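You operate a simulated robot arm through the tools that you are given. There is no shell and no other tool. Be economical: measure what you need, move in short steps, check, and stop when the job is done.

Carry out the task below with a simulated robot arm. There is one attempt and no reset: what you move stays moved.

Task
Put two of the steel plug with blue bands from the top of the back bench on the left middle shelf of the cart. Then open the third drawer from the top of the right blue cabinet. Keep to this order.

It is judged by the outcome, as a careful person would: the job done as asked, and still so three seconds after it is handed in. It fails if anything else is knocked over, pushed out of place, dropped, spilled or broken.

Robot
A 7-joint arm with a two-finger parallel gripper on a trunk, on a base that drives. Base frame: it is fixed to the floor where the robot stands at the start and does not move with it; the origin is under the middle of the robot, x ahead of it, y to its left, z up; the surface under the hand at the start is at about z = 900. Lengths are in mm, angles in rad, forces in N, time in s.
With the tool pointing down near the work surface it reaches from about 300 to 720 mm from the robot's upright axis, wherever it stands. Its first joint turns from -2.897 to 2.897 rad. Places, roughly: left middle shelf of the cart [-2300, 1500, 600]; third drawer of the right blue cabinet [600, 1500, 600]. Payload 3.43 kg.
The TCP is the grasp point between the finger pads, 30 mm short of the fingertips. In the tool frame z runs along the fingers and y along their closing line. Largest opening 94 mm; finger width 28, thickness 10; the body of the gripper, 50 by 96 mm, starts 55 mm behind the TCP.
Orientation is that of the tool frame in the base frame, as a unit quaternion [x, y, z, w]. With the fingers straight down and closing along the base's y, the tool's x points along the base's -x, its y along +y and its z along -z.

Tools
- The arm moves only by the tool jog_arm. Its argument "series" is a list of rows, each a list of 7 numbers: the shift along the base's x, y, z in units of 150 mm (1.0 is 150 mm), then the turn, a rotation vector about the base's x, y, z in units of 90 degrees (1.0 is 90 degrees), then the gripper command, from -1 (fully open) to 1 (shut), values between in proportion. In form: [[dx, dy, dz, wx, wy, wz, claw], ...]. A call has 1 to 8 rows; each row is the pose to reach, as a shift and turn from the pose commanded when the call began. A call with a number of a shift or a turn outside -1 to 1 is refused whole. A row lasts 0.2 s, in which the tool goes at most 50 mm and 0.15 rad; a call with a longer step from one row to the next is refused whole, and so is a gripper value outside its range. A pose out of reach is approached as far as the arm can. The call stops where the force on the tool passes 40 N (or 10 N more than at its start, if that is more) or the arm is blocked; 0.2 s more then pass. Each finger travels about 108 mm/s and halts on what it meets, pressing with about 21 N; the grip force reading is that of the motor and also rises with nothing between the fingers. The clock runs only during rows and for 0.2 s after the last one: add rows that repeat a pose to give the fingers time. The reply holds the time, the measured pose of the TCP, the force on the tool along the base axes, the opening and the grip force, in the units named above and with some noise, with the torque about the TCP (base axes, N m) and any sound that the robot's microphone picked up.
- Cameras (640 x 400 px; columns grow to the right, rows downward): "scene" is now at [420.6, -145.9, 1295.8]; the picture's right is [-0.00, -0.17, -0.99], its down [-0.42, -0.90, 0.15] and it looks along [-0.91, 0.41, -0.07] (base axes); focal length 214 px, centre (320, 200). "wrist" rides on the gripper at [76, 14, -103] in the tool frame; the picture's right is [-0.18, 0.98, 0.00], its down [-0.75, -0.14, -0.64] and it looks along [-0.63, -0.12, 0.77] (tool axes); focal length 243 px, centre (320, 200). There is no depth. A picture from a camera that has moved, and an enlarged one, comes with that camera's place and axes in the base frame and with its lens. The place of the scene camera against the robot may be out by one fixed shift of up to 12 mm in any direction.
- get_image(camera): a new picture of that camera. It takes no simulated time.
- move_column(by): slides the trunk up (or, below 0, down) by that many mm; the arm and the scene camera ride with it, the base frame stays. It gives what a move gives, with no picture.
- steer(legs): drives the robot by 1 to 6 legs, each [ahead, left, turn to the left] in mm, mm and rad, along the robot's own axes; the way and the turn of a leg run together, so that a leg with both is an arc; at most 1500 mm and 3.142 rad a leg. The arm and the cameras ride along, it lands a little off, and it stops where it bumps. It gives what a move gives.
- pan_tilt(pan, tilt): turns the head with the scene camera to pan (to the left, within 1.396 rad either way) and tilt (down, from -0.506 to 1.204), counted from straight ahead of the robot. It gives what a move gives.
- close_up(camera, box): a new picture of the part [left, top, right, bottom] of that camera's present view, enlarged. It takes no simulated time.
- hand_in(): hands the job in; it is judged then, once.

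Go step by step. Nothing tells you exact positions but the pictures and the camera data: compare them with the known pose of the tool, close in by small moves and look again before you grip or let go. The budget is 165 turns and 128 pictures, counting those below and the enlarged ones. Unless the task says otherwise, let go and move clear before handing in, and close with one line.

The tools are called after ">>>" as name(argument=value, ...) on one line, values as JSON. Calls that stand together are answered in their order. jog_arm: Moves the arm, as the interface text tells. Its arguments: {"type":"object","properties":{"series":{"type":"array"}},"required":["series"]} The other tools are called the same way: move_column (by) slides the trunk up or down; steer (legs) drives the base; pan_tilt (pan, tilt) turns the head that bears the scene camera; get_image (camera) takes a picture; close_up (camera, box) takes an enlarged picture of a part of a camera's view; hand_in () hands the job in.

At the start:

```text
time_s: 0.0
ee_pos: [403.4, -206.2, 1169.3]
tcp_rot: [0.001, 1.0, 0.0, 0.0]
wrist_force: [0.3, -0.5, -0.4]
torque: [0.04, -0.01, -0.01]
grip_width: 93.8
grasp_force: 0.1
trunk travel left (down, up): [-275.0, 315.0]
robot x, y, heading: [-3.2, 0.8, -0.0]
head pan, tilt: [1.4, 1.141]
```

scene: 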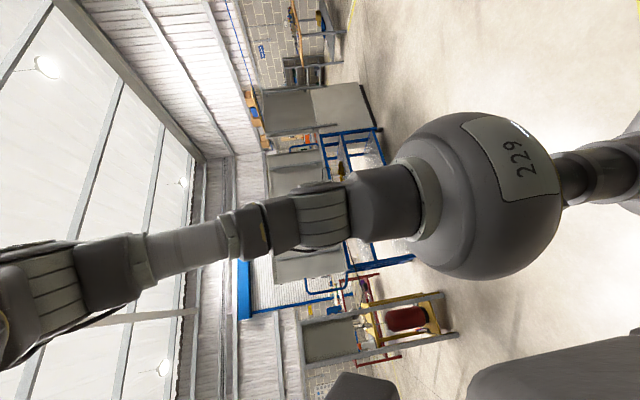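
wrist: 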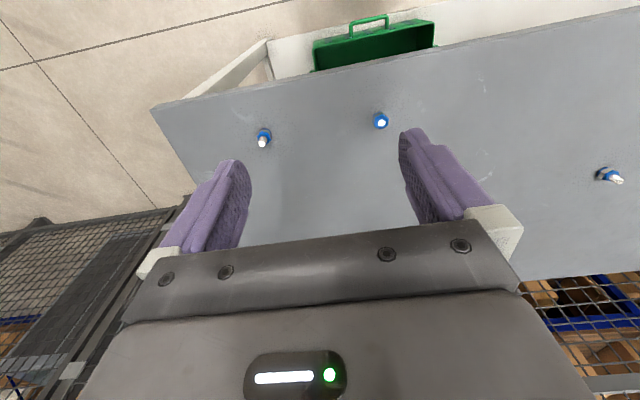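

I see three blue-banded plugs on the bench below the hand in the wrist view. First I turn the head forward to see the bench and surroundings.

>>> pan_tilt(pan=0, tilt=0.7)

>>> get_image(camera="scene")

>>> close_up(camera="wrist", box=[150, 0, 640, 300])

```text
time_s: 1.5
ee_pos: [402.8, -205.8, 1170.5]
tcp_rot: [0.0, 1.0, 0.0, -0.001]
wrist_force: [-0.4, 0.1, 0.5]
torque: [0.03, 0.03, -0.01]
grip_width: 93.9
grasp_force: 0.0
trunk travel left (down, up): [-275.0, 315.0]
robot x, y, heading: [0.4, 1.2, 0.005]
head pan, tilt: [0.0, 0.7]
```

```text
125 pictures are left
camera scene: at [453.2, -205.1, 1221.1], right [0.0, -1.0, 0.0], down [-0.76, 0.0, 0.64], along [-0.64, 0.0, -0.76], focal length 214 px, centre (320, 200)
```

scene: 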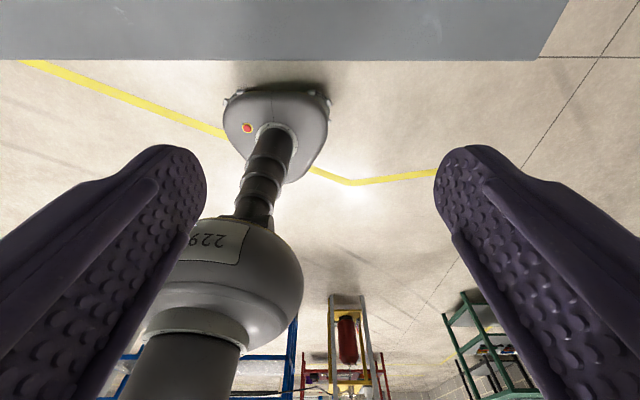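

```text
1.31 times, centred on (395, 150) of wrist
camera zoom: at [325.7, -191.2, 1270.3], right [0.18, 0.98, 0.0], down [0.75, -0.14, 0.64], along [0.63, -0.12, -0.77], focal length 317 px, centre (222, 265)
```

zoom: 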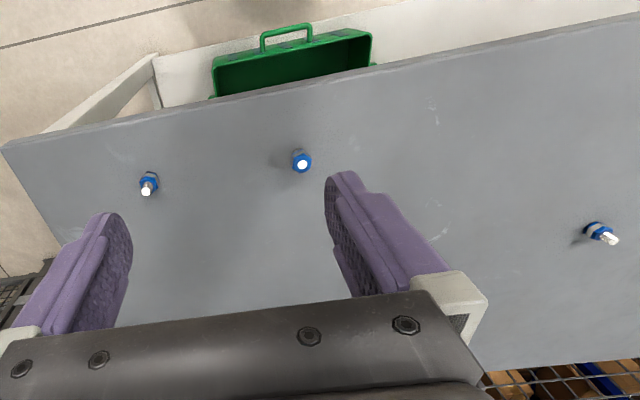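

The "scene" camera turns out to ride near the hand, looking back at my base. I tilt it up to look at the bench and beyond.

>>> pan_tilt(pan=0, tilt=-0.1)

>>> get_image(camera="scene")

```text
time_s: 2.7
ee_pos: [403.7, -205.6, 1168.8]
tcp_rot: [0.001, 1.0, 0.0, 0.0]
wrist_force: [0.1, 0.5, -0.1]
torque: [0.02, 0.0, -0.01]
grip_width: 94.2
grasp_force: 0.1
trunk travel left (down, up): [-275.0, 315.0]
robot x, y, heading: [-0.1, 0.1, -0.004]
head pan, tilt: [0.0, -0.099]
```

```text
123 pictures are left
camera scene: at [525.8, -205.1, 1218.9], right [0.0, -1.0, 0.0], down [-1.0, 0.0, -0.1], along [0.1, 0.0, -1.0], focal length 214 px, centre (320, 200)
```

scene: 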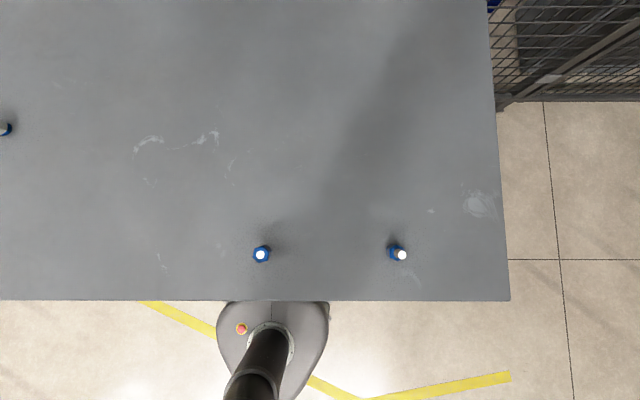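

>>> pan_tilt(pan=0, tilt=-0.506)

>>> get_image(camera="scene")

>>> pan_tilt(pan=1.3, tilt=0)

>>> get_image(camera="scene")

```text
time_s: 3.5
ee_pos: [402.3, -205.8, 1170.3]
tcp_rot: [0.0, 1.0, 0.0, 0.0]
wrist_force: [-0.3, -0.5, -0.2]
torque: [-0.01, 0.0, 0.02]
grip_width: 93.9
grasp_force: 0.0
trunk travel left (down, up): [-275.0, 315.0]
robot x, y, heading: [0.5, -2.1, 0.002]
head pan, tilt: [0.0, -0.499]
```

```text
122 pictures are left
camera scene: at [557.1, -205.1, 1238.9], right [0.0, -1.0, 0.0], down [-0.88, 0.0, -0.48], along [0.48, 0.0, -0.88], focal length 214 px, centre (320, 200)
```

scene: 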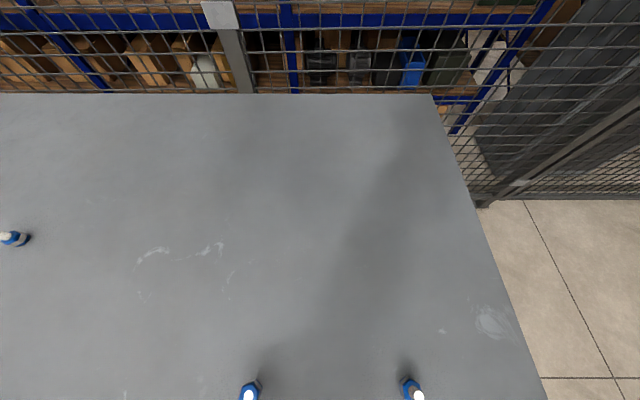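

```text
time_s: 5.0
ee_pos: [403.5, -204.8, 1168.2]
tcp_rot: [-0.001, 1.0, -0.001, 0.0]
wrist_force: [-0.5, -0.2, 0.2]
torque: [0.01, 0.01, -0.03]
grip_width: 94.1
grasp_force: 0.1
trunk travel left (down, up): [-275.0, 315.0]
robot x, y, heading: [-1.0, -0.2, 0.003]
head pan, tilt: [1.3, 0.0]
```

```text
121 pictures are left
camera scene: at [517.1, -118.5, 1281.9], right [0.0, -0.27, -0.96], down [-1.0, 0.0, 0.0], along [0.0, 0.96, -0.27], focal length 214 px, centre (320, 200)
```

scene: 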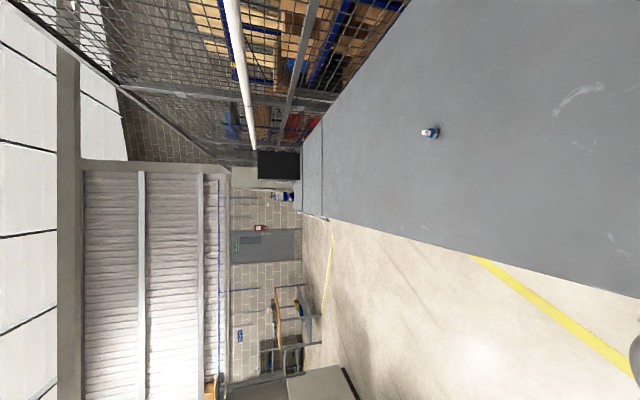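

>>> close_up(camera="wrist", box=[230, 90, 310, 150])

>>> pan_tilt(pan=0, tilt=0)

>>> close_up(camera="scene", box=[230, 200, 430, 300])

```text
6.67 times, centred on (270, 120) of wrist
camera zoom: at [325.7, -191.2, 1270.3], right [0.18, 0.98, 0.0], down [0.75, -0.14, 0.64], along [0.63, -0.12, -0.77], focal length 1618 px, centre (653, 733)
```

zoom: 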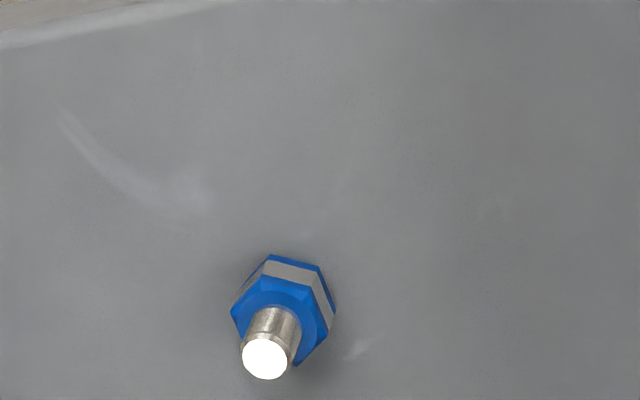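

```text
time_s: 6.5
ee_pos: [402.6, -205.5, 1169.6]
tcp_rot: [0.0, 1.0, 0.001, 0.0]
wrist_force: [0.4, -0.8, -0.2]
torque: [-0.02, 0.0, 0.0]
grip_width: 94.3
grasp_force: 0.1
trunk travel left (down, up): [-275.0, 315.0]
robot x, y, heading: [0.2, -2.2, 0.001]
head pan, tilt: [0.0, 0.0]
```

```text
3.20 times, centred on (330, 250) of scene
camera zoom: at [517.1, -205.1, 1216.0], right [0.0, -1.0, 0.0], down [-1.0, 0.0, 0.0], along [0.0, 0.0, -1.0], focal length 686 px, centre (288, 40)
```

zoom: 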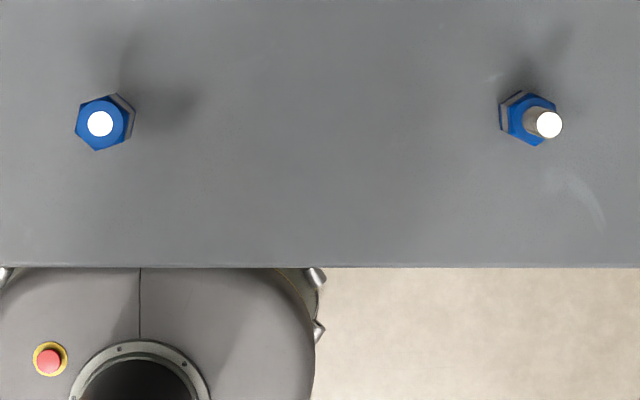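

The plugs stand upright on the bench (hex base with a pin on top), at about (477,-130) and (478,-310). Before picking I want to see the cart, so I back off and turn toward it.

>>> steer(legs=[[-550, 0, 0], [0, 0, 2.44]])

>>> jog_arm(series=[[0, 0, 0, 0.058, 0.07, 0, -1], [0, 0, 0, 0.116, 0.14, 0, -1], [0, 0, 0, 0.174, 0.21, 0, -1], [0, 0, 0, 0.232, 0.28, 0, -1], [0, 0, 0, 0.29, 0.35, 0, -1], [0, 0, 0, 0.348, 0.42, 0, -1], [0, 0, 0, 0.4, 0.48, 0, -1], [0, 0, 0, 0.45, 0.54, 0, -1]])

>>> get_image(camera="scene")

```text
time_s: 15.4
ee_pos: [-728.5, 418.8, 1168.6]
tcp_rot: [0.939, -0.344, 0.0, 0.0]
wrist_force: [-0.8, -0.1, 0.6]
torque: [0.01, -0.01, 0.02]
grip_width: 94.1
grasp_force: 0.1
trunk travel left (down, up): [-275.0, 315.0]
robot x, y, heading: [-556.9, 1.2, 2.445]
head pan, tilt: [0.0, 0.0]
```

```text
time_s: 17.2
ee_pos: [-727.6, 418.6, 1168.9]
tcp_rot: [0.799, -0.292, -0.495, -0.176]
wrist_force: [0.3, 0.0, 0.3]
torque: [0.0, -0.02, 0.01]
grip_width: 93.9
grasp_force: 0.0
trunk travel left (down, up): [-275.0, 315.0]
robot x, y, heading: [-556.8, -2.8, 2.44]
head pan, tilt: [0.0, 0.0]
```

```text
118 pictures are left
camera scene: at [-733.5, 428.5, 1292.8], right [0.64, 0.77, -0.01], down [0.34, -0.29, -0.89], along [-0.69, 0.57, -0.45], focal length 214 px, centre (320, 200)
```

scene: 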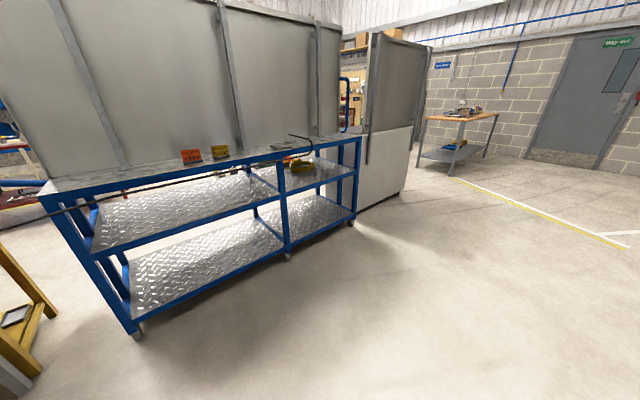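

The cart is a blue two-bay rack with its near face at x≈-2055, y≈80 to 1990. The given place (-2300,1500) is the bay on the right from here, so I look closer to settle which one is "left".

>>> close_up(camera="scene", box=[220, 80, 420, 260])

>>> close_up(camera="scene", box=[0, 80, 300, 340])

>>> pan_tilt(pan=0.7, tilt=-0.1)

>>> get_image(camera="scene")

>>> pan_tilt(pan=-0.9, tilt=-0.1)

>>> get_image(camera="scene")

```text
2.22 times, centred on (320, 170) of scene
camera zoom: at [-733.5, 428.5, 1292.8], right [0.64, 0.77, -0.01], down [0.34, -0.29, -0.89], along [-0.69, 0.57, -0.45], focal length 477 px, centre (320, 267)
```

zoom: 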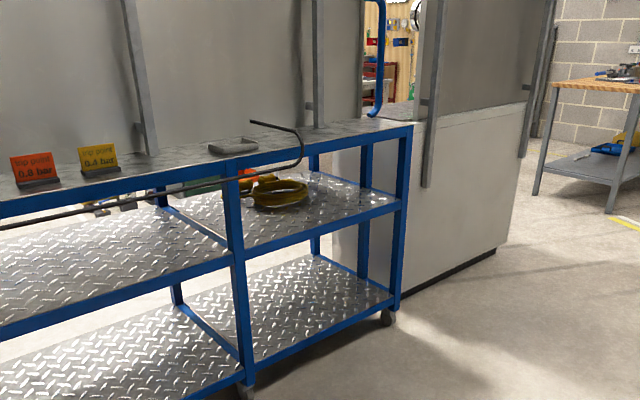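

```text
1.54 times, centred on (150, 210) of scene
camera zoom: at [-733.5, 428.5, 1292.8], right [0.64, 0.77, -0.01], down [0.34, -0.29, -0.89], along [-0.69, 0.57, -0.45], focal length 330 px, centre (582, 185)
```

zoom: 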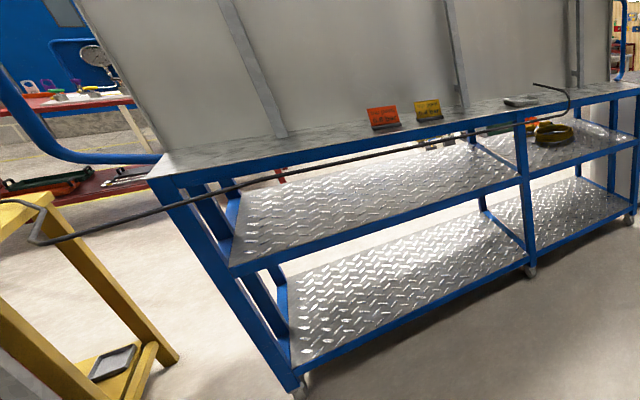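

```text
time_s: 18.3
ee_pos: [-728.0, 419.1, 1169.0]
tcp_rot: [0.8, -0.293, -0.493, -0.176]
wrist_force: [0.7, 0.5, 0.3]
torque: [0.03, -0.01, 0.03]
grip_width: 93.9
grasp_force: 0.1
trunk travel left (down, up): [-275.0, 315.0]
robot x, y, heading: [-558.2, -3.6, 2.436]
head pan, tilt: [0.7, -0.099]
```

```text
115 pictures are left
camera scene: at [-757.1, 375.0, 1311.0], right [0.05, 0.95, -0.3], down [0.25, -0.3, -0.92], along [-0.97, -0.03, -0.25], focal length 214 px, centre (320, 200)
```

scene: 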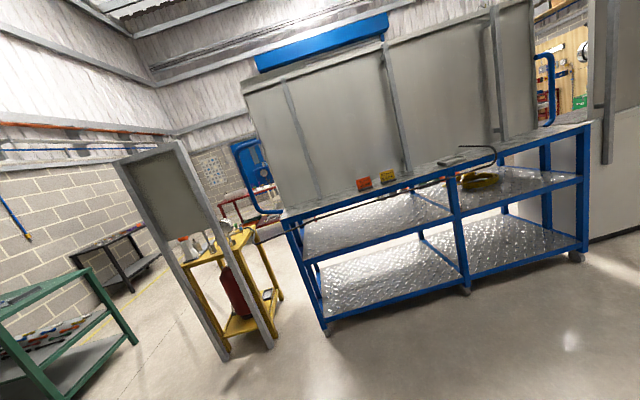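

```text
time_s: 20.0
ee_pos: [-728.9, 417.3, 1168.9]
tcp_rot: [0.8, -0.294, -0.493, -0.177]
wrist_force: [-0.5, -0.1, -0.4]
torque: [0.01, 0.0, 0.01]
grip_width: 94.0
grasp_force: 0.1
trunk travel left (down, up): [-275.0, 315.0]
robot x, y, heading: [-553.2, -2.9, 2.441]
head pan, tilt: [-0.901, -0.099]
```

```text
114 pictures are left
camera scene: at [-668.7, 463.0, 1315.7], right [0.94, 0.03, 0.35], down [0.35, -0.2, -0.92], along [0.04, 0.98, -0.2], focal length 214 px, centre (320, 200)
```

scene: 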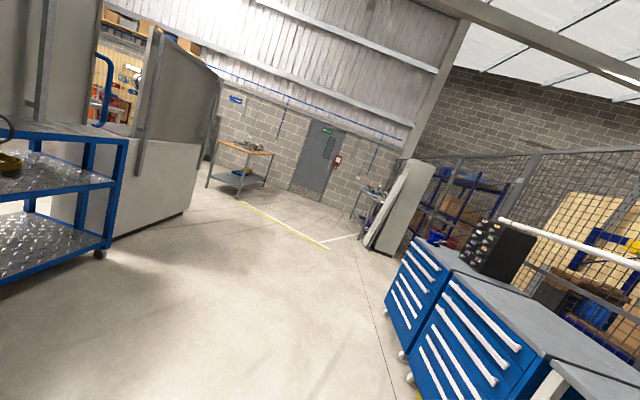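

>>> steer(legs=[[0, 0, -0.385], [1000, 0, 0], [650, 0, 0], [0, 0, 1.085]])

>>> pan_tilt(pan=0, tilt=0.1)

>>> get_image(camera="scene")

```text
time_s: 32.2
ee_pos: [-1733.7, 1662.0, 1169.1]
tcp_rot: [0.851, 0.0, -0.525, 0.005]
wrist_force: [0.3, 1.2, 1.5]
torque: [0.0, -0.03, 0.0]
grip_width: 93.9
grasp_force: 0.0
trunk travel left (down, up): [-275.0, 315.0]
robot x, y, heading: [-1332.9, 1453.9, 3.141]
head pan, tilt: [-0.901, -0.099]
```

```text
time_s: 33.4
ee_pos: [-1733.3, 1662.0, 1168.9]
tcp_rot: [0.851, 0.0, -0.525, 0.005]
wrist_force: [0.8, -0.1, 0.0]
torque: [0.02, -0.01, -0.01]
grip_width: 94.5
grasp_force: 0.0
trunk travel left (down, up): [-275.0, 315.0]
robot x, y, heading: [-1334.3, 1454.7, 3.142]
head pan, tilt: [0.0, 0.099]
```

```text
113 pictures are left
camera scene: at [-1740.8, 1662.8, 1283.3], right [0.0, 1.0, -0.01], down [0.54, 0.0, -0.84], along [-0.84, -0.01, -0.54], focal length 214 px, centre (320, 200)
```

scene: 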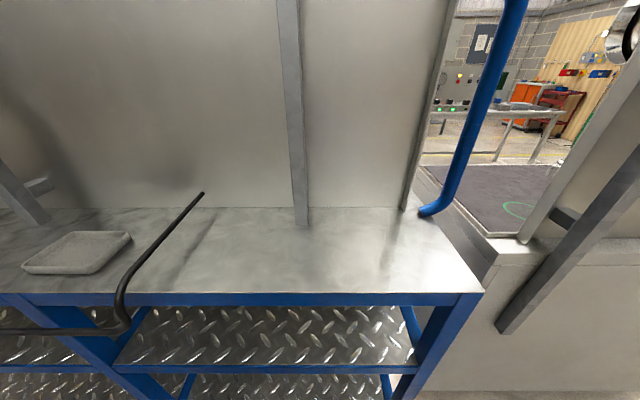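

>>> move_column(by=-270)

>>> pan_tilt(pan=0.15, tilt=0.1)

>>> get_image(camera="scene")

>>> get_image(camera="wrist")

```text
time_s: 36.2
ee_pos: [-1733.6, 1661.5, 899.7]
tcp_rot: [0.852, -0.001, -0.524, 0.004]
wrist_force: [0.0, 0.1, 0.5]
torque: [0.02, -0.02, 0.0]
grip_width: 93.9
grasp_force: 0.1
trunk travel left (down, up): [-5.0, 585.0]
robot x, y, heading: [-1332.4, 1455.3, 3.137]
head pan, tilt: [0.0, 0.099]
```

```text
time_s: 36.9
ee_pos: [-1734.1, 1660.8, 899.8]
tcp_rot: [0.851, -0.001, -0.525, 0.004]
wrist_force: [-0.3, 0.4, -0.8]
torque: [0.0, 0.02, -0.04]
grip_width: 93.8
grasp_force: 0.0
trunk travel left (down, up): [-5.0, 585.0]
robot x, y, heading: [-1330.0, 1453.8, 3.139]
head pan, tilt: [0.15, 0.099]
```

```text
112 pictures are left
camera scene: at [-1739.8, 1648.9, 1013.8], right [-0.14, 0.99, -0.07], down [0.54, 0.01, -0.84], along [-0.83, -0.16, -0.53], focal length 214 px, centre (320, 200)
```

scene: 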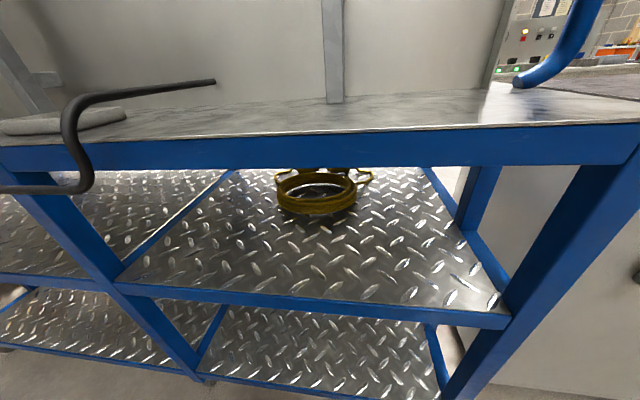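

```text
111 pictures are left
camera wrist: at [-1608.5, 1647.6, 876.0], right [-0.08, -0.98, 0.17], down [0.23, 0.15, 0.96], along [-0.97, 0.12, 0.22], focal length 243 px, centre (320, 200)
```

wrist: 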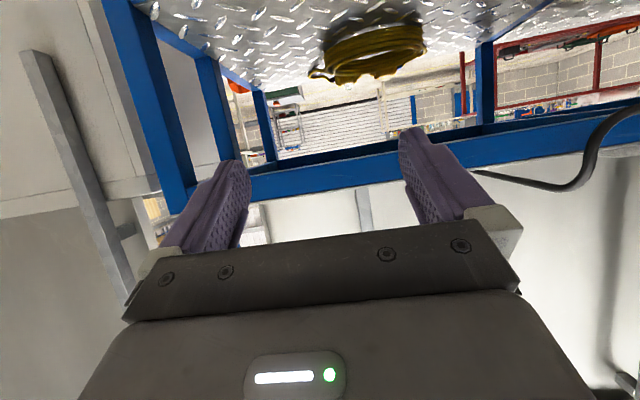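

I take the target as this bay's middle shelf (deck z≈600, x -2000 to -2640, y≈1150–1930), which matches the given place. It has to be entered from the front, so I will grasp the plugs with the tool pitched about 45°. Now back to the bench.

>>> move_column(by=270)

>>> steer(legs=[[0, 0, 2.312], [1000, 0, 0], [820, 0, 0], [0, 0, 0.829]])

>>> pan_tilt(pan=0, tilt=0.5)

>>> get_image(camera="scene")

```text
time_s: 39.6
ee_pos: [-1732.7, 1662.0, 1168.4]
tcp_rot: [0.851, -0.001, -0.525, 0.004]
wrist_force: [0.1, 0.3, -0.5]
torque: [0.0, 0.02, -0.03]
grip_width: 93.8
grasp_force: 0.1
trunk travel left (down, up): [-275.0, 315.0]
robot x, y, heading: [-1332.8, 1452.5, 3.136]
head pan, tilt: [0.15, 0.099]
```

```text
time_s: 56.5
ee_pos: [325.8, -58.2, 1168.8]
tcp_rot: [-0.01, 0.851, 0.011, 0.525]
wrist_force: [0.5, 0.1, 0.2]
torque: [-0.01, 0.05, 0.02]
grip_width: 94.3
grasp_force: 0.0
trunk travel left (down, up): [-275.0, 315.0]
robot x, y, heading: [-83.2, 138.8, 0.027]
head pan, tilt: [0.15, 0.099]
```

```text
time_s: 57.3
ee_pos: [325.4, -58.1, 1169.8]
tcp_rot: [-0.01, 0.851, 0.011, 0.525]
wrist_force: [-0.7, 0.0, -0.1]
torque: [0.01, 0.02, -0.04]
grip_width: 94.2
grasp_force: 0.1
trunk travel left (down, up): [-275.0, 315.0]
robot x, y, heading: [-82.6, 133.0, 0.016]
head pan, tilt: [0.0, 0.499]
```

```text
110 pictures are left
camera scene: at [323.4, -59.7, 1250.7], right [0.03, -1.0, -0.01], down [-0.82, -0.02, -0.57], along [0.57, 0.02, -0.82], focal length 214 px, centre (320, 200)
```

scene: 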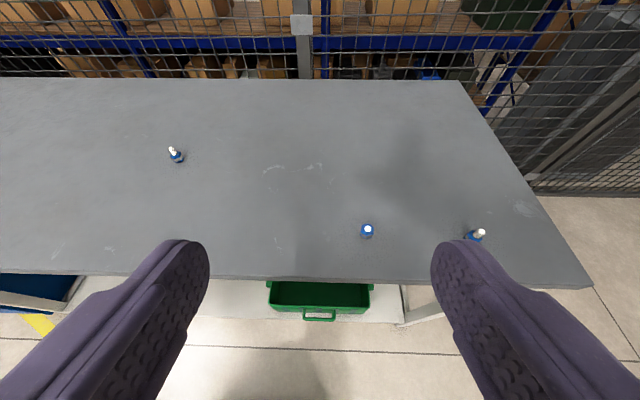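

>>> close_up(camera="scene", box=[347, 215, 387, 245])

>>> close_up(camera="scene", box=[157, 140, 197, 170])

```text
13.33 times, centred on (367, 230) of scene
camera zoom: at [323.4, -59.7, 1250.7], right [0.03, -1.0, -0.01], down [-0.82, -0.02, -0.57], along [0.57, 0.02, -0.82], focal length 2860 px, centre (-307, -200)
```

zoom: 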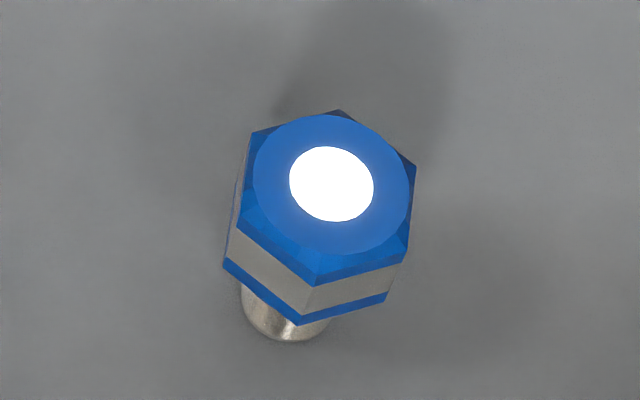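

```text
13.33 times, centred on (177, 155) of scene
camera zoom: at [323.4, -59.7, 1250.7], right [0.03, -1.0, -0.01], down [-0.82, -0.02, -0.57], along [0.57, 0.02, -0.82], focal length 2860 px, centre (2227, 800)
```

zoom: 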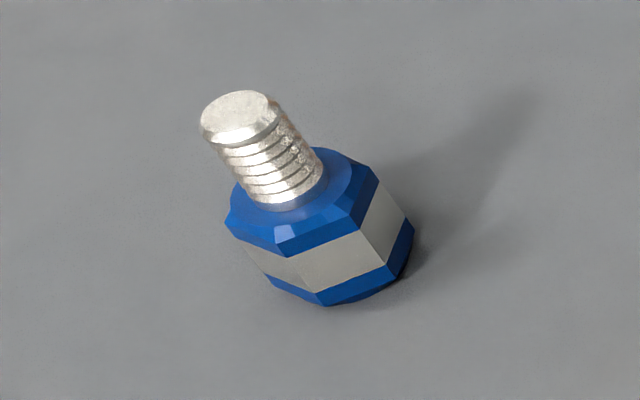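

>>> close_up(camera="scene", box=[455, 220, 495, 250])

```text
13.33 times, centred on (475, 235) of scene
camera zoom: at [323.4, -59.7, 1250.7], right [0.03, -1.0, -0.01], down [-0.82, -0.02, -0.57], along [0.57, 0.02, -0.82], focal length 2860 px, centre (-1747, -267)
```

zoom: 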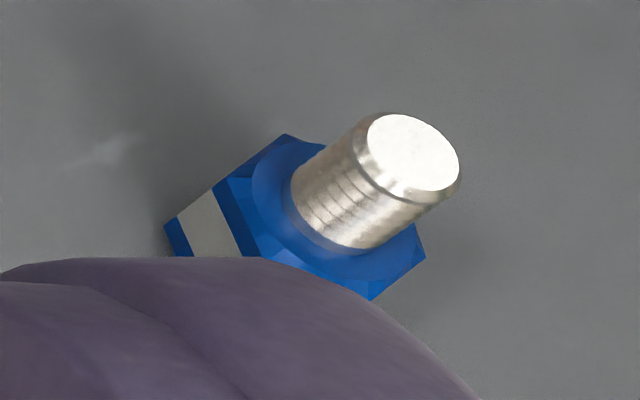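

Plugs 2 and 3 stand on their hex base with the threaded pin up; plug 1 is balanced pin-down, so I'll use 2 and 3. I shift the base right to face plug 2 and set the tool at 45°.

>>> steer(legs=[[60, -250, -0.016]])

>>> jog_arm(series=[[0, 0, 0, 0, 0.068, 0, -1], [0, 0, 0, 0, 0.136, 0, -1], [0, 0, 0, 0, 0.204, 0, -1]])

>>> pan_tilt(pan=0, tilt=0.6)

>>> get_image(camera="scene")

>>> get_image(camera="wrist")

```text
time_s: 59.2
ee_pos: [384.2, -320.7, 1168.6]
tcp_rot: [-0.002, 0.852, 0.006, 0.524]
wrist_force: [-0.4, -0.4, 0.1]
torque: [0.01, 0.0, 0.0]
grip_width: 94.3
grasp_force: 0.1
trunk travel left (down, up): [-275.0, 315.0]
robot x, y, heading: [-18.0, -113.2, 0.004]
head pan, tilt: [0.0, 0.499]
```

```text
time_s: 60.0
ee_pos: [385.9, -318.6, 1168.7]
tcp_rot: [0.0, 0.925, 0.006, 0.381]
wrist_force: [0.3, 0.3, -0.3]
torque: [-0.01, 0.0, 0.0]
grip_width: 94.0
grasp_force: 0.0
trunk travel left (down, up): [-275.0, 315.0]
robot x, y, heading: [-19.1, -116.0, 0.004]
head pan, tilt: [0.0, 0.499]
```

```text
time_s: 60.7
ee_pos: [385.9, -319.6, 1168.6]
tcp_rot: [0.0, 0.924, 0.005, 0.382]
wrist_force: [0.2, 0.2, -0.3]
torque: [-0.06, -0.01, 0.02]
grip_width: 94.0
grasp_force: 0.0
trunk travel left (down, up): [-275.0, 315.0]
robot x, y, heading: [-15.1, -115.3, 0.002]
head pan, tilt: [0.0, 0.6]
```

```text
106 pictures are left
camera scene: at [399.0, -319.5, 1244.1], right [0.01, -1.0, -0.01], down [-0.98, 0.0, -0.18], along [0.18, 0.01, -0.98], focal length 214 px, centre (320, 200)
```

scene: 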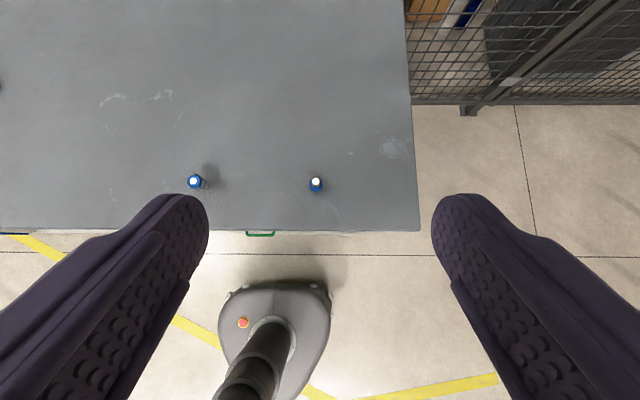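

```text
105 pictures are left
camera wrist: at [257.9, -305.7, 1186.6], right [0.12, 0.98, 0.14], down [0.08, -0.15, 0.99], along [0.99, -0.11, -0.1], focal length 243 px, centre (320, 200)
```

wrist: 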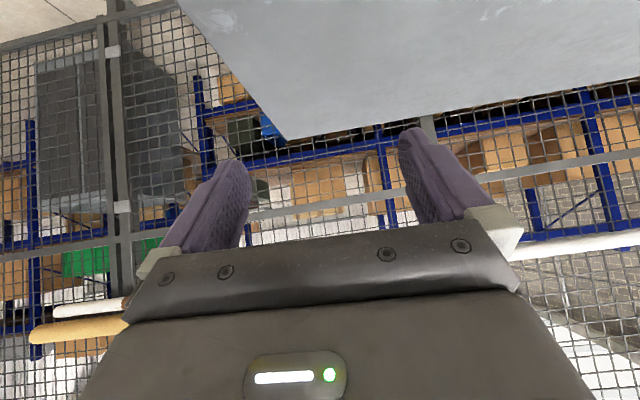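

>>> close_up(camera="scene", box=[296, 168, 336, 198])

```text
13.33 times, centred on (316, 183) of scene
camera zoom: at [399.0, -319.5, 1244.1], right [0.01, -1.0, -0.01], down [-0.98, 0.0, -0.18], along [0.18, 0.01, -0.98], focal length 2860 px, centre (373, 427)
```

zoom: 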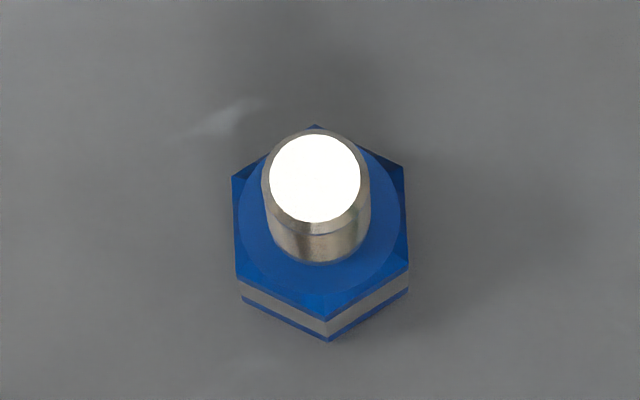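

Plug 2's flats face ±y, ideal for closing along y. It sits near (481,-310). I move above it in steps.

>>> jog_arm(series=[[0.13, 0.016, -0.22, 0, 0, 0, -1], [0.26, 0.032, -0.45, 0, 0, 0, -1], [0.39, 0.048, -0.68, 0, 0, 0, -1], [0.527, 0.06, -0.9, 0, 0, 0, -1], [0.527, 0.06, -0.9, 0, 0, 0, -1]])

>>> get_image(camera="scene")

>>> get_image(camera="wrist")

```text
time_s: 61.9
ee_pos: [463.7, -309.7, 1034.0]
tcp_rot: [0.0, 0.924, 0.006, 0.382]
wrist_force: [-0.1, -0.5, 0.1]
torque: [0.01, 0.0, 0.01]
grip_width: 94.3
grasp_force: 0.2
trunk travel left (down, up): [-275.0, 315.0]
robot x, y, heading: [-18.7, -112.1, 0.003]
head pan, tilt: [0.0, 0.6]
```

```text
103 pictures are left
camera scene: at [477.9, -310.0, 1108.3], right [0.01, -1.0, -0.01], down [-0.98, 0.0, -0.18], along [0.18, 0.01, -0.98], focal length 214 px, centre (320, 200)
```

scene: 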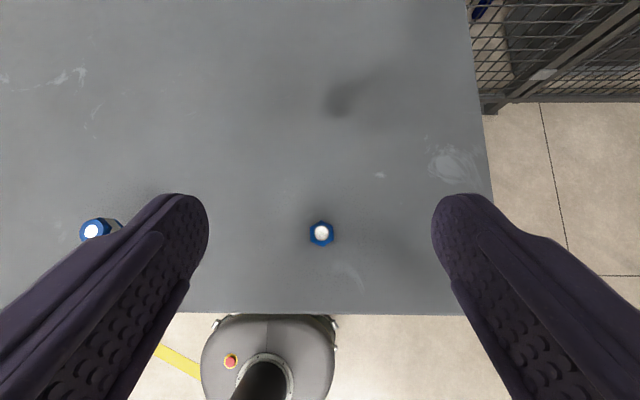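

```text
102 pictures are left
camera wrist: at [336.8, -296.3, 1050.8], right [0.13, 0.98, 0.14], down [0.08, -0.15, 0.99], along [0.99, -0.11, -0.1], focal length 243 px, centre (320, 200)
```

wrist: 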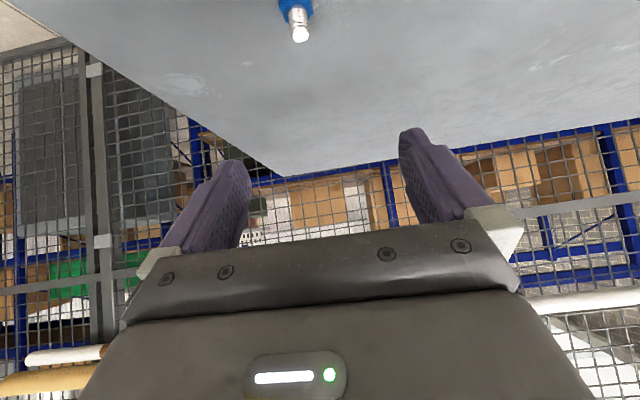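

>>> jog_arm(series=[[0.01, 0, -0.25, 0, 0, 0, -1], [0.01, 0, -0.5, 0, 0, 0, -1], [0.01, 0, -0.5, 0, 0, 0, -1]])

>>> get_image(camera="scene")

>>> get_image(camera="wrist")

```text
time_s: 62.7
ee_pos: [465.9, -310.6, 958.3]
tcp_rot: [-0.001, 0.924, 0.006, 0.382]
wrist_force: [0.3, 0.0, -0.6]
torque: [-0.01, -0.03, -0.01]
grip_width: 94.2
grasp_force: 0.2
trunk travel left (down, up): [-275.0, 315.0]
robot x, y, heading: [-22.0, -114.9, 0.004]
head pan, tilt: [0.0, 0.6]
```

```text
101 pictures are left
camera scene: at [478.8, -310.7, 1034.2], right [0.01, -1.0, -0.01], down [-0.98, 0.0, -0.18], along [0.18, 0.01, -0.98], focal length 214 px, centre (320, 200)
```

scene: 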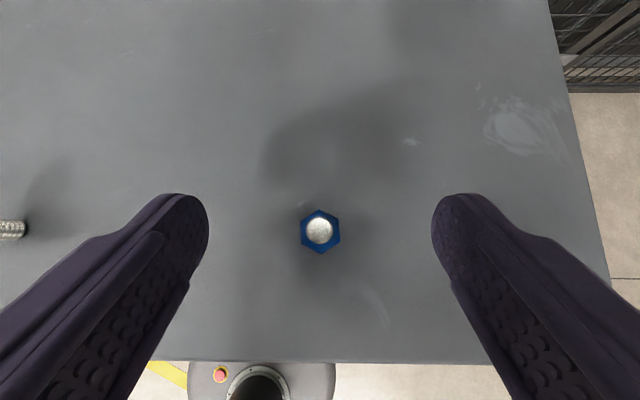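

```text
100 pictures are left
camera wrist: at [337.8, -297.0, 976.8], right [0.12, 0.98, 0.14], down [0.08, -0.15, 0.99], along [0.99, -0.11, -0.1], focal length 243 px, centre (320, 200)
```

wrist: 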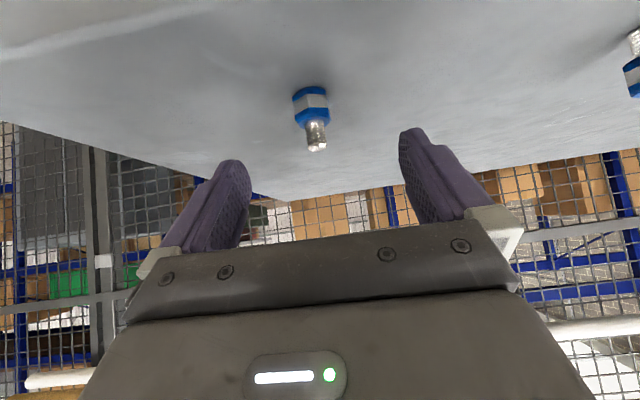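

The plug is centred between the fingers. I lower to z≈935 and close.

>>> jog_arm(series=[[0, 0, -0.155, 0, 0, 0, -1], [0, 0, -0.155, 0, 0, 0, -1], [0, 0, -0.155, 0, 0, 0, 0.4], [0, 0, -0.155, 0, 0, 0, 1], [0, 0, -0.155, 0, 0, 0, 1], [0, 0, -0.155, 0, 0, 0, 1]])

>>> get_image(camera="wrist")

>>> get_image(camera="scene")

```text
time_s: 64.1
ee_pos: [465.1, -310.0, 937.1]
tcp_rot: [0.0, 0.924, 0.005, 0.382]
wrist_force: [-0.1, -0.6, -0.5]
torque: [-0.02, 0.03, 0.0]
grip_width: 19.3
grasp_force: 20.7
trunk travel left (down, up): [-275.0, 315.0]
robot x, y, heading: [-13.2, -116.7, 0.002]
head pan, tilt: [0.0, 0.6]
```

```text
99 pictures are left
camera wrist: at [338.1, -296.8, 954.1], right [0.12, 0.98, 0.14], down [0.08, -0.15, 0.99], along [0.99, -0.11, -0.1], focal length 243 px, centre (320, 200)
```

wrist: 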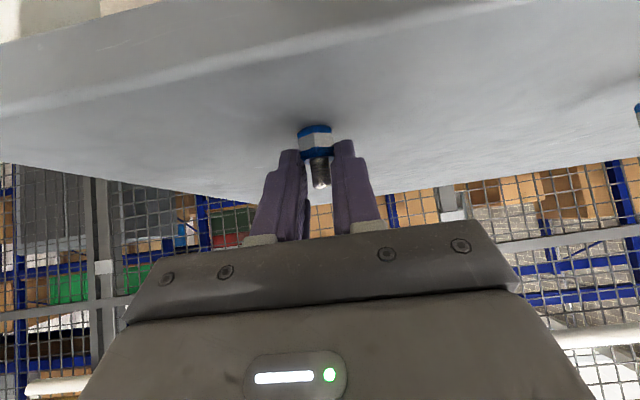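

```text
98 pictures are left
camera scene: at [479.1, -310.5, 1011.5], right [0.01, -1.0, -0.01], down [-0.98, 0.0, -0.18], along [0.18, 0.01, -0.98], focal length 214 px, centre (320, 200)
```

scene: 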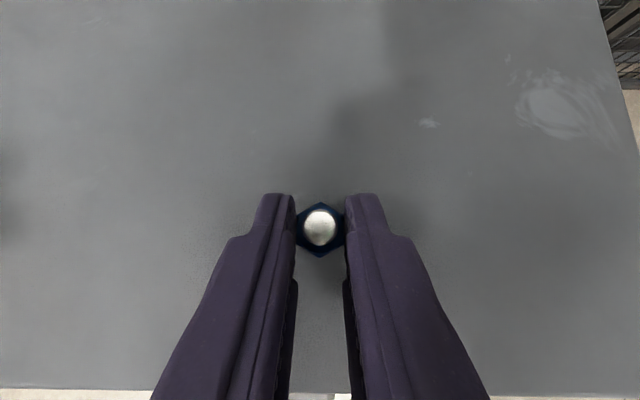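

Gripped on the hex flats (19.3 mm). I lift and check.

>>> jog_arm(series=[[0, 0, 0.1, 0, 0, 0, 1], [0, 0, 0.35, 0, 0, 0, 1], [0, 0, 0.65, 0, 0, 0, 1], [0, 0, 0.95, 0, 0, 0, 1], [0, 0, 0.95, 0, 0, 0, 1]])

>>> get_image(camera="wrist")

```text
time_s: 65.3
ee_pos: [465.7, -311.3, 1079.8]
tcp_rot: [-0.001, 0.924, 0.005, 0.382]
wrist_force: [-0.3, -0.8, 0.0]
torque: [-0.03, 0.01, 0.0]
grip_width: 19.1
grasp_force: 21.0
trunk travel left (down, up): [-275.0, 315.0]
robot x, y, heading: [-17.8, -115.0, 0.003]
head pan, tilt: [0.0, 0.6]
```

```text
97 pictures are left
camera wrist: at [337.4, -297.5, 1096.9], right [0.12, 0.98, 0.14], down [0.08, -0.15, 0.99], along [0.99, -0.11, -0.1], focal length 243 px, centre (320, 200)
```

wrist: 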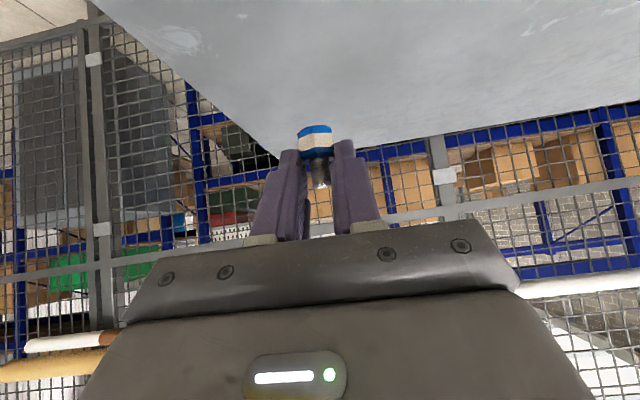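

>>> steer(legs=[[-350, 0, 0], [0, 0, 2.122], [1000, 0, 0], [963, 0, 0], [0, 0, 1.018]])

>>> get_image(camera="scene")

>>> get_image(camera="wrist")

```text
time_s: 84.6
ee_pos: [-1910.4, 1729.4, 1080.3]
tcp_rot: [0.924, 0.01, -0.382, 0.01]
wrist_force: [0.1, -0.5, -0.2]
torque: [0.01, 0.01, 0.0]
grip_width: 19.2
grasp_force: 20.5
trunk travel left (down, up): [-275.0, 315.0]
robot x, y, heading: [-1422.9, 1542.9, -3.125]
head pan, tilt: [0.0, 0.6]
```

```text
96 pictures are left
camera scene: at [-1915.3, 1730.5, 1154.0], right [-0.02, 1.0, -0.01], down [0.98, 0.02, -0.18], along [-0.18, -0.01, -0.98], focal length 214 px, centre (320, 200)
```

scene: 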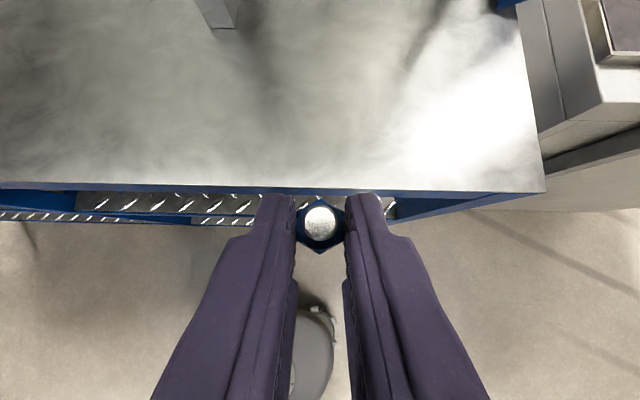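

```text
95 pictures are left
camera wrist: at [-1784.4, 1718.6, 1096.6], right [-0.11, -0.98, 0.14], down [-0.08, 0.15, 0.99], along [-0.99, 0.09, -0.1], focal length 243 px, centre (320, 200)
```

wrist: 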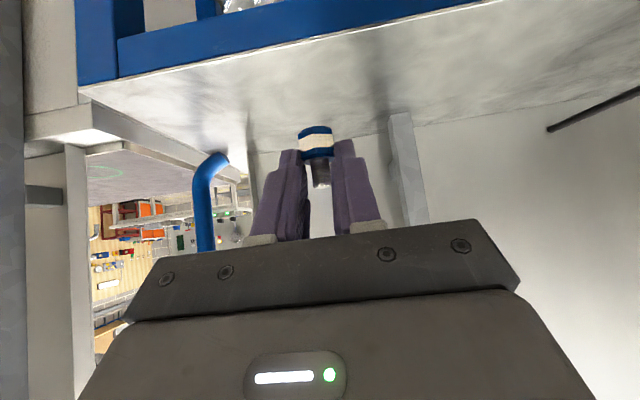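

I back off, lower the trunk, and look at the shelf opening.

>>> steer(legs=[[-150, 0, -0.015]])

>>> move_column(by=-270)

>>> pan_tilt(pan=0, tilt=0)

>>> get_image(camera="scene")

>>> get_image(camera="wrist")

```text
time_s: 86.0
ee_pos: [-1754.3, 1738.9, 1079.3]
tcp_rot: [0.925, 0.001, -0.381, 0.005]
wrist_force: [0.0, 0.5, -0.6]
torque: [0.01, 0.03, -0.02]
grip_width: 19.1
grasp_force: 21.4
trunk travel left (down, up): [-275.0, 315.0]
robot x, y, heading: [-1271.8, 1540.7, -3.137]
head pan, tilt: [0.0, 0.6]
```

```text
time_s: 88.8
ee_pos: [-1756.9, 1739.2, 810.6]
tcp_rot: [0.924, 0.002, -0.383, 0.006]
wrist_force: [-0.9, -0.1, 0.6]
torque: [-0.02, -0.02, 0.04]
grip_width: 18.9
grasp_force: 21.1
trunk travel left (down, up): [-5.0, 585.0]
robot x, y, heading: [-1271.1, 1544.9, -3.137]
head pan, tilt: [0.0, 0.6]
```

```text
time_s: 89.8
ee_pos: [-1756.0, 1739.5, 809.4]
tcp_rot: [0.925, 0.002, -0.381, 0.006]
wrist_force: [0.2, -0.2, -0.5]
torque: [0.02, 0.0, 0.02]
grip_width: 19.1
grasp_force: 21.0
trunk travel left (down, up): [-5.0, 585.0]
robot x, y, heading: [-1270.7, 1546.0, -3.136]
head pan, tilt: [0.0, 0.0]
```

```text
94 pictures are left
camera scene: at [-1801.0, 1740.0, 921.8], right [-0.01, 1.0, -0.01], down [0.71, 0.0, -0.71], along [-0.7, -0.01, -0.71], focal length 214 px, centre (320, 200)
```

scene: 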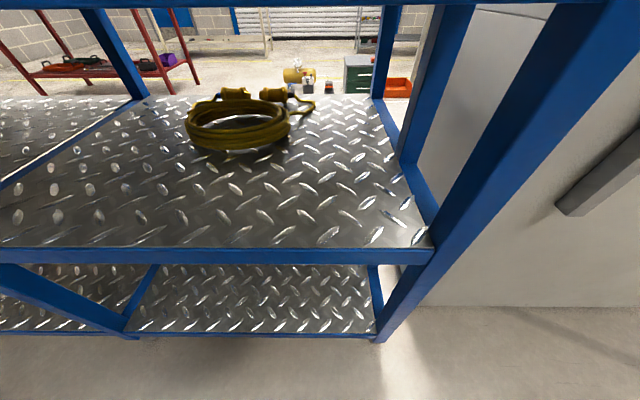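

```text
93 pictures are left
camera wrist: at [-1630.1, 1726.0, 826.6], right [-0.12, -0.98, 0.14], down [-0.08, 0.15, 0.99], along [-0.99, 0.11, -0.1], focal length 243 px, centre (320, 200)
```

wrist: 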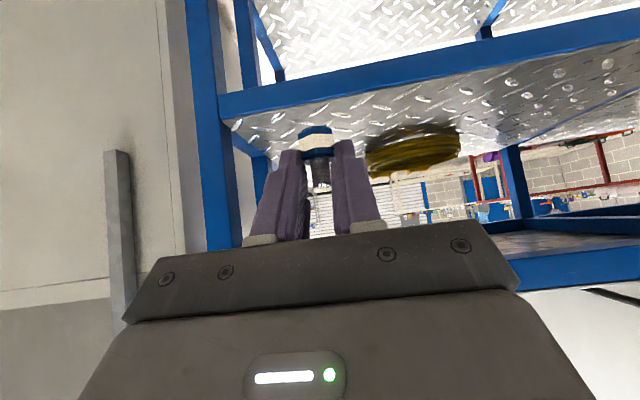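

>>> jog_arm(series=[[0, 0, -0.25, 0, 0, 0, 1], [0, 0, -0.5, 0, 0, 0, 1], [0, 0, -0.7, 0, 0, 0, 1], [0, 0, -0.7, 0, 0, 0, 1]])

>>> pan_tilt(pan=0, tilt=0.2)

>>> get_image(camera="scene")

>>> get_image(camera="wrist")

```text
time_s: 90.8
ee_pos: [-1755.5, 1738.8, 703.9]
tcp_rot: [0.924, 0.002, -0.382, 0.006]
wrist_force: [0.5, -0.5, -0.4]
torque: [0.0, -0.02, 0.03]
grip_width: 19.0
grasp_force: 20.8
trunk travel left (down, up): [-5.0, 585.0]
robot x, y, heading: [-1271.8, 1543.2, -3.138]
head pan, tilt: [0.0, 0.0]
```

```text
time_s: 91.5
ee_pos: [-1754.8, 1738.7, 704.7]
tcp_rot: [0.924, 0.002, -0.382, 0.006]
wrist_force: [0.6, -0.3, -0.7]
torque: [-0.02, 0.0, -0.01]
grip_width: 18.8
grasp_force: 21.3
trunk travel left (down, up): [-5.0, 585.0]
robot x, y, heading: [-1272.4, 1540.5, -3.137]
head pan, tilt: [0.0, 0.201]
```

```text
92 pictures are left
camera scene: at [-1789.3, 1740.5, 802.0], right [-0.01, 1.0, -0.01], down [0.83, 0.0, -0.55], along [-0.55, -0.01, -0.83], focal length 214 px, centre (320, 200)
```

scene: 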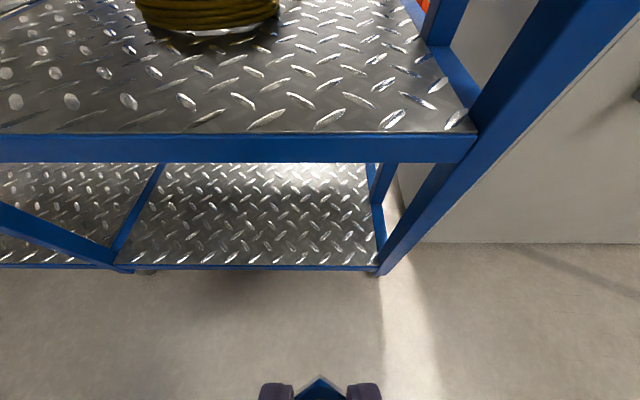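

```text
91 pictures are left
camera wrist: at [-1629.2, 1726.6, 721.9], right [-0.12, -0.98, 0.14], down [-0.08, 0.15, 0.99], along [-0.99, 0.11, -0.1], focal length 243 px, centre (320, 200)
```

wrist: 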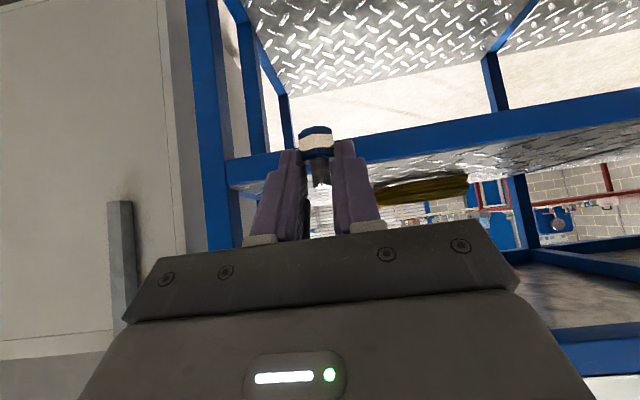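

Triangulating puts the shelf lip top at x≈-1962, z≈648 (so TCP ≈685 at rest). I raise slightly and drive in.

>>> jog_arm(series=[[0, 0, 0.09, 0, 0, 0, 1], [0, 0, 0.09, 0, 0, 0, 1]])

>>> pan_tilt(pan=0, tilt=0.6)

>>> steer(legs=[[180, 0, 0]])

>>> get_image(camera="scene")

>>> get_image(camera="wrist")

```text
time_s: 92.1
ee_pos: [-1754.5, 1738.4, 717.8]
tcp_rot: [0.924, 0.002, -0.383, 0.006]
wrist_force: [0.1, -0.9, -0.3]
torque: [-0.01, 0.04, -0.01]
grip_width: 18.8
grasp_force: 20.7
trunk travel left (down, up): [-5.0, 585.0]
robot x, y, heading: [-1271.5, 1544.9, -3.134]
head pan, tilt: [0.0, 0.201]
```

```text
time_s: 93.0
ee_pos: [-1754.9, 1739.3, 717.6]
tcp_rot: [0.924, 0.002, -0.383, 0.006]
wrist_force: [-0.7, 1.1, 0.4]
torque: [0.0, -0.05, 0.02]
grip_width: 19.0
grasp_force: 20.9
trunk travel left (down, up): [-5.0, 585.0]
robot x, y, heading: [-1274.2, 1541.3, -3.137]
head pan, tilt: [0.0, 0.6]
```

```text
time_s: 94.5
ee_pos: [-1934.5, 1739.0, 717.5]
tcp_rot: [0.924, 0.001, -0.382, 0.006]
wrist_force: [0.2, 0.2, -0.4]
torque: [0.04, 0.02, 0.02]
grip_width: 18.9
grasp_force: 20.6
trunk travel left (down, up): [-5.0, 585.0]
robot x, y, heading: [-1450.4, 1544.7, -3.133]
head pan, tilt: [0.0, 0.6]
```

```text
90 pictures are left
camera scene: at [-1939.7, 1740.1, 792.7], right [-0.01, 1.0, -0.01], down [0.98, 0.0, -0.18], along [-0.18, -0.01, -0.98], focal length 214 px, centre (320, 200)
```

scene: 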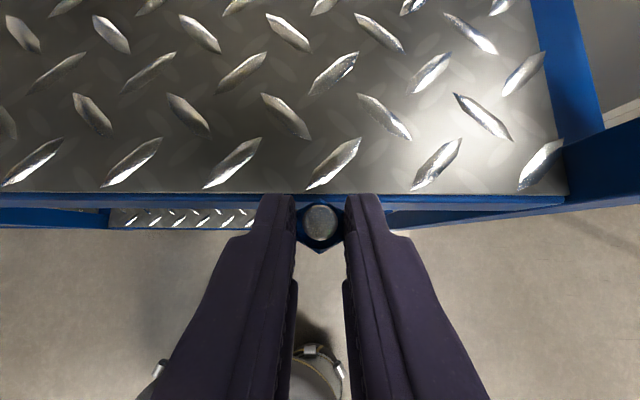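

```text
89 pictures are left
camera wrist: at [-1809.1, 1726.0, 735.3], right [-0.12, -0.98, 0.14], down [-0.08, 0.15, 0.99], along [-0.99, 0.11, -0.1], focal length 243 px, centre (320, 200)
```

wrist: 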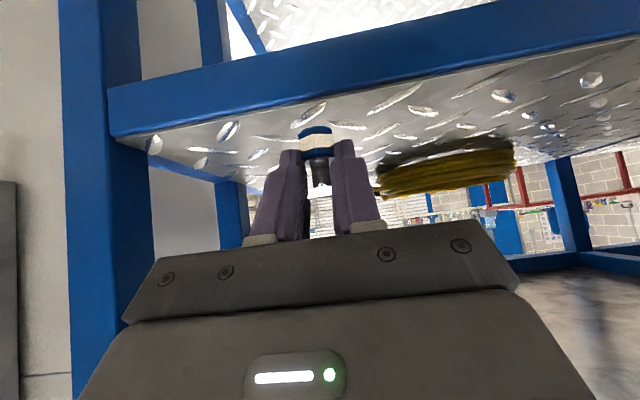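

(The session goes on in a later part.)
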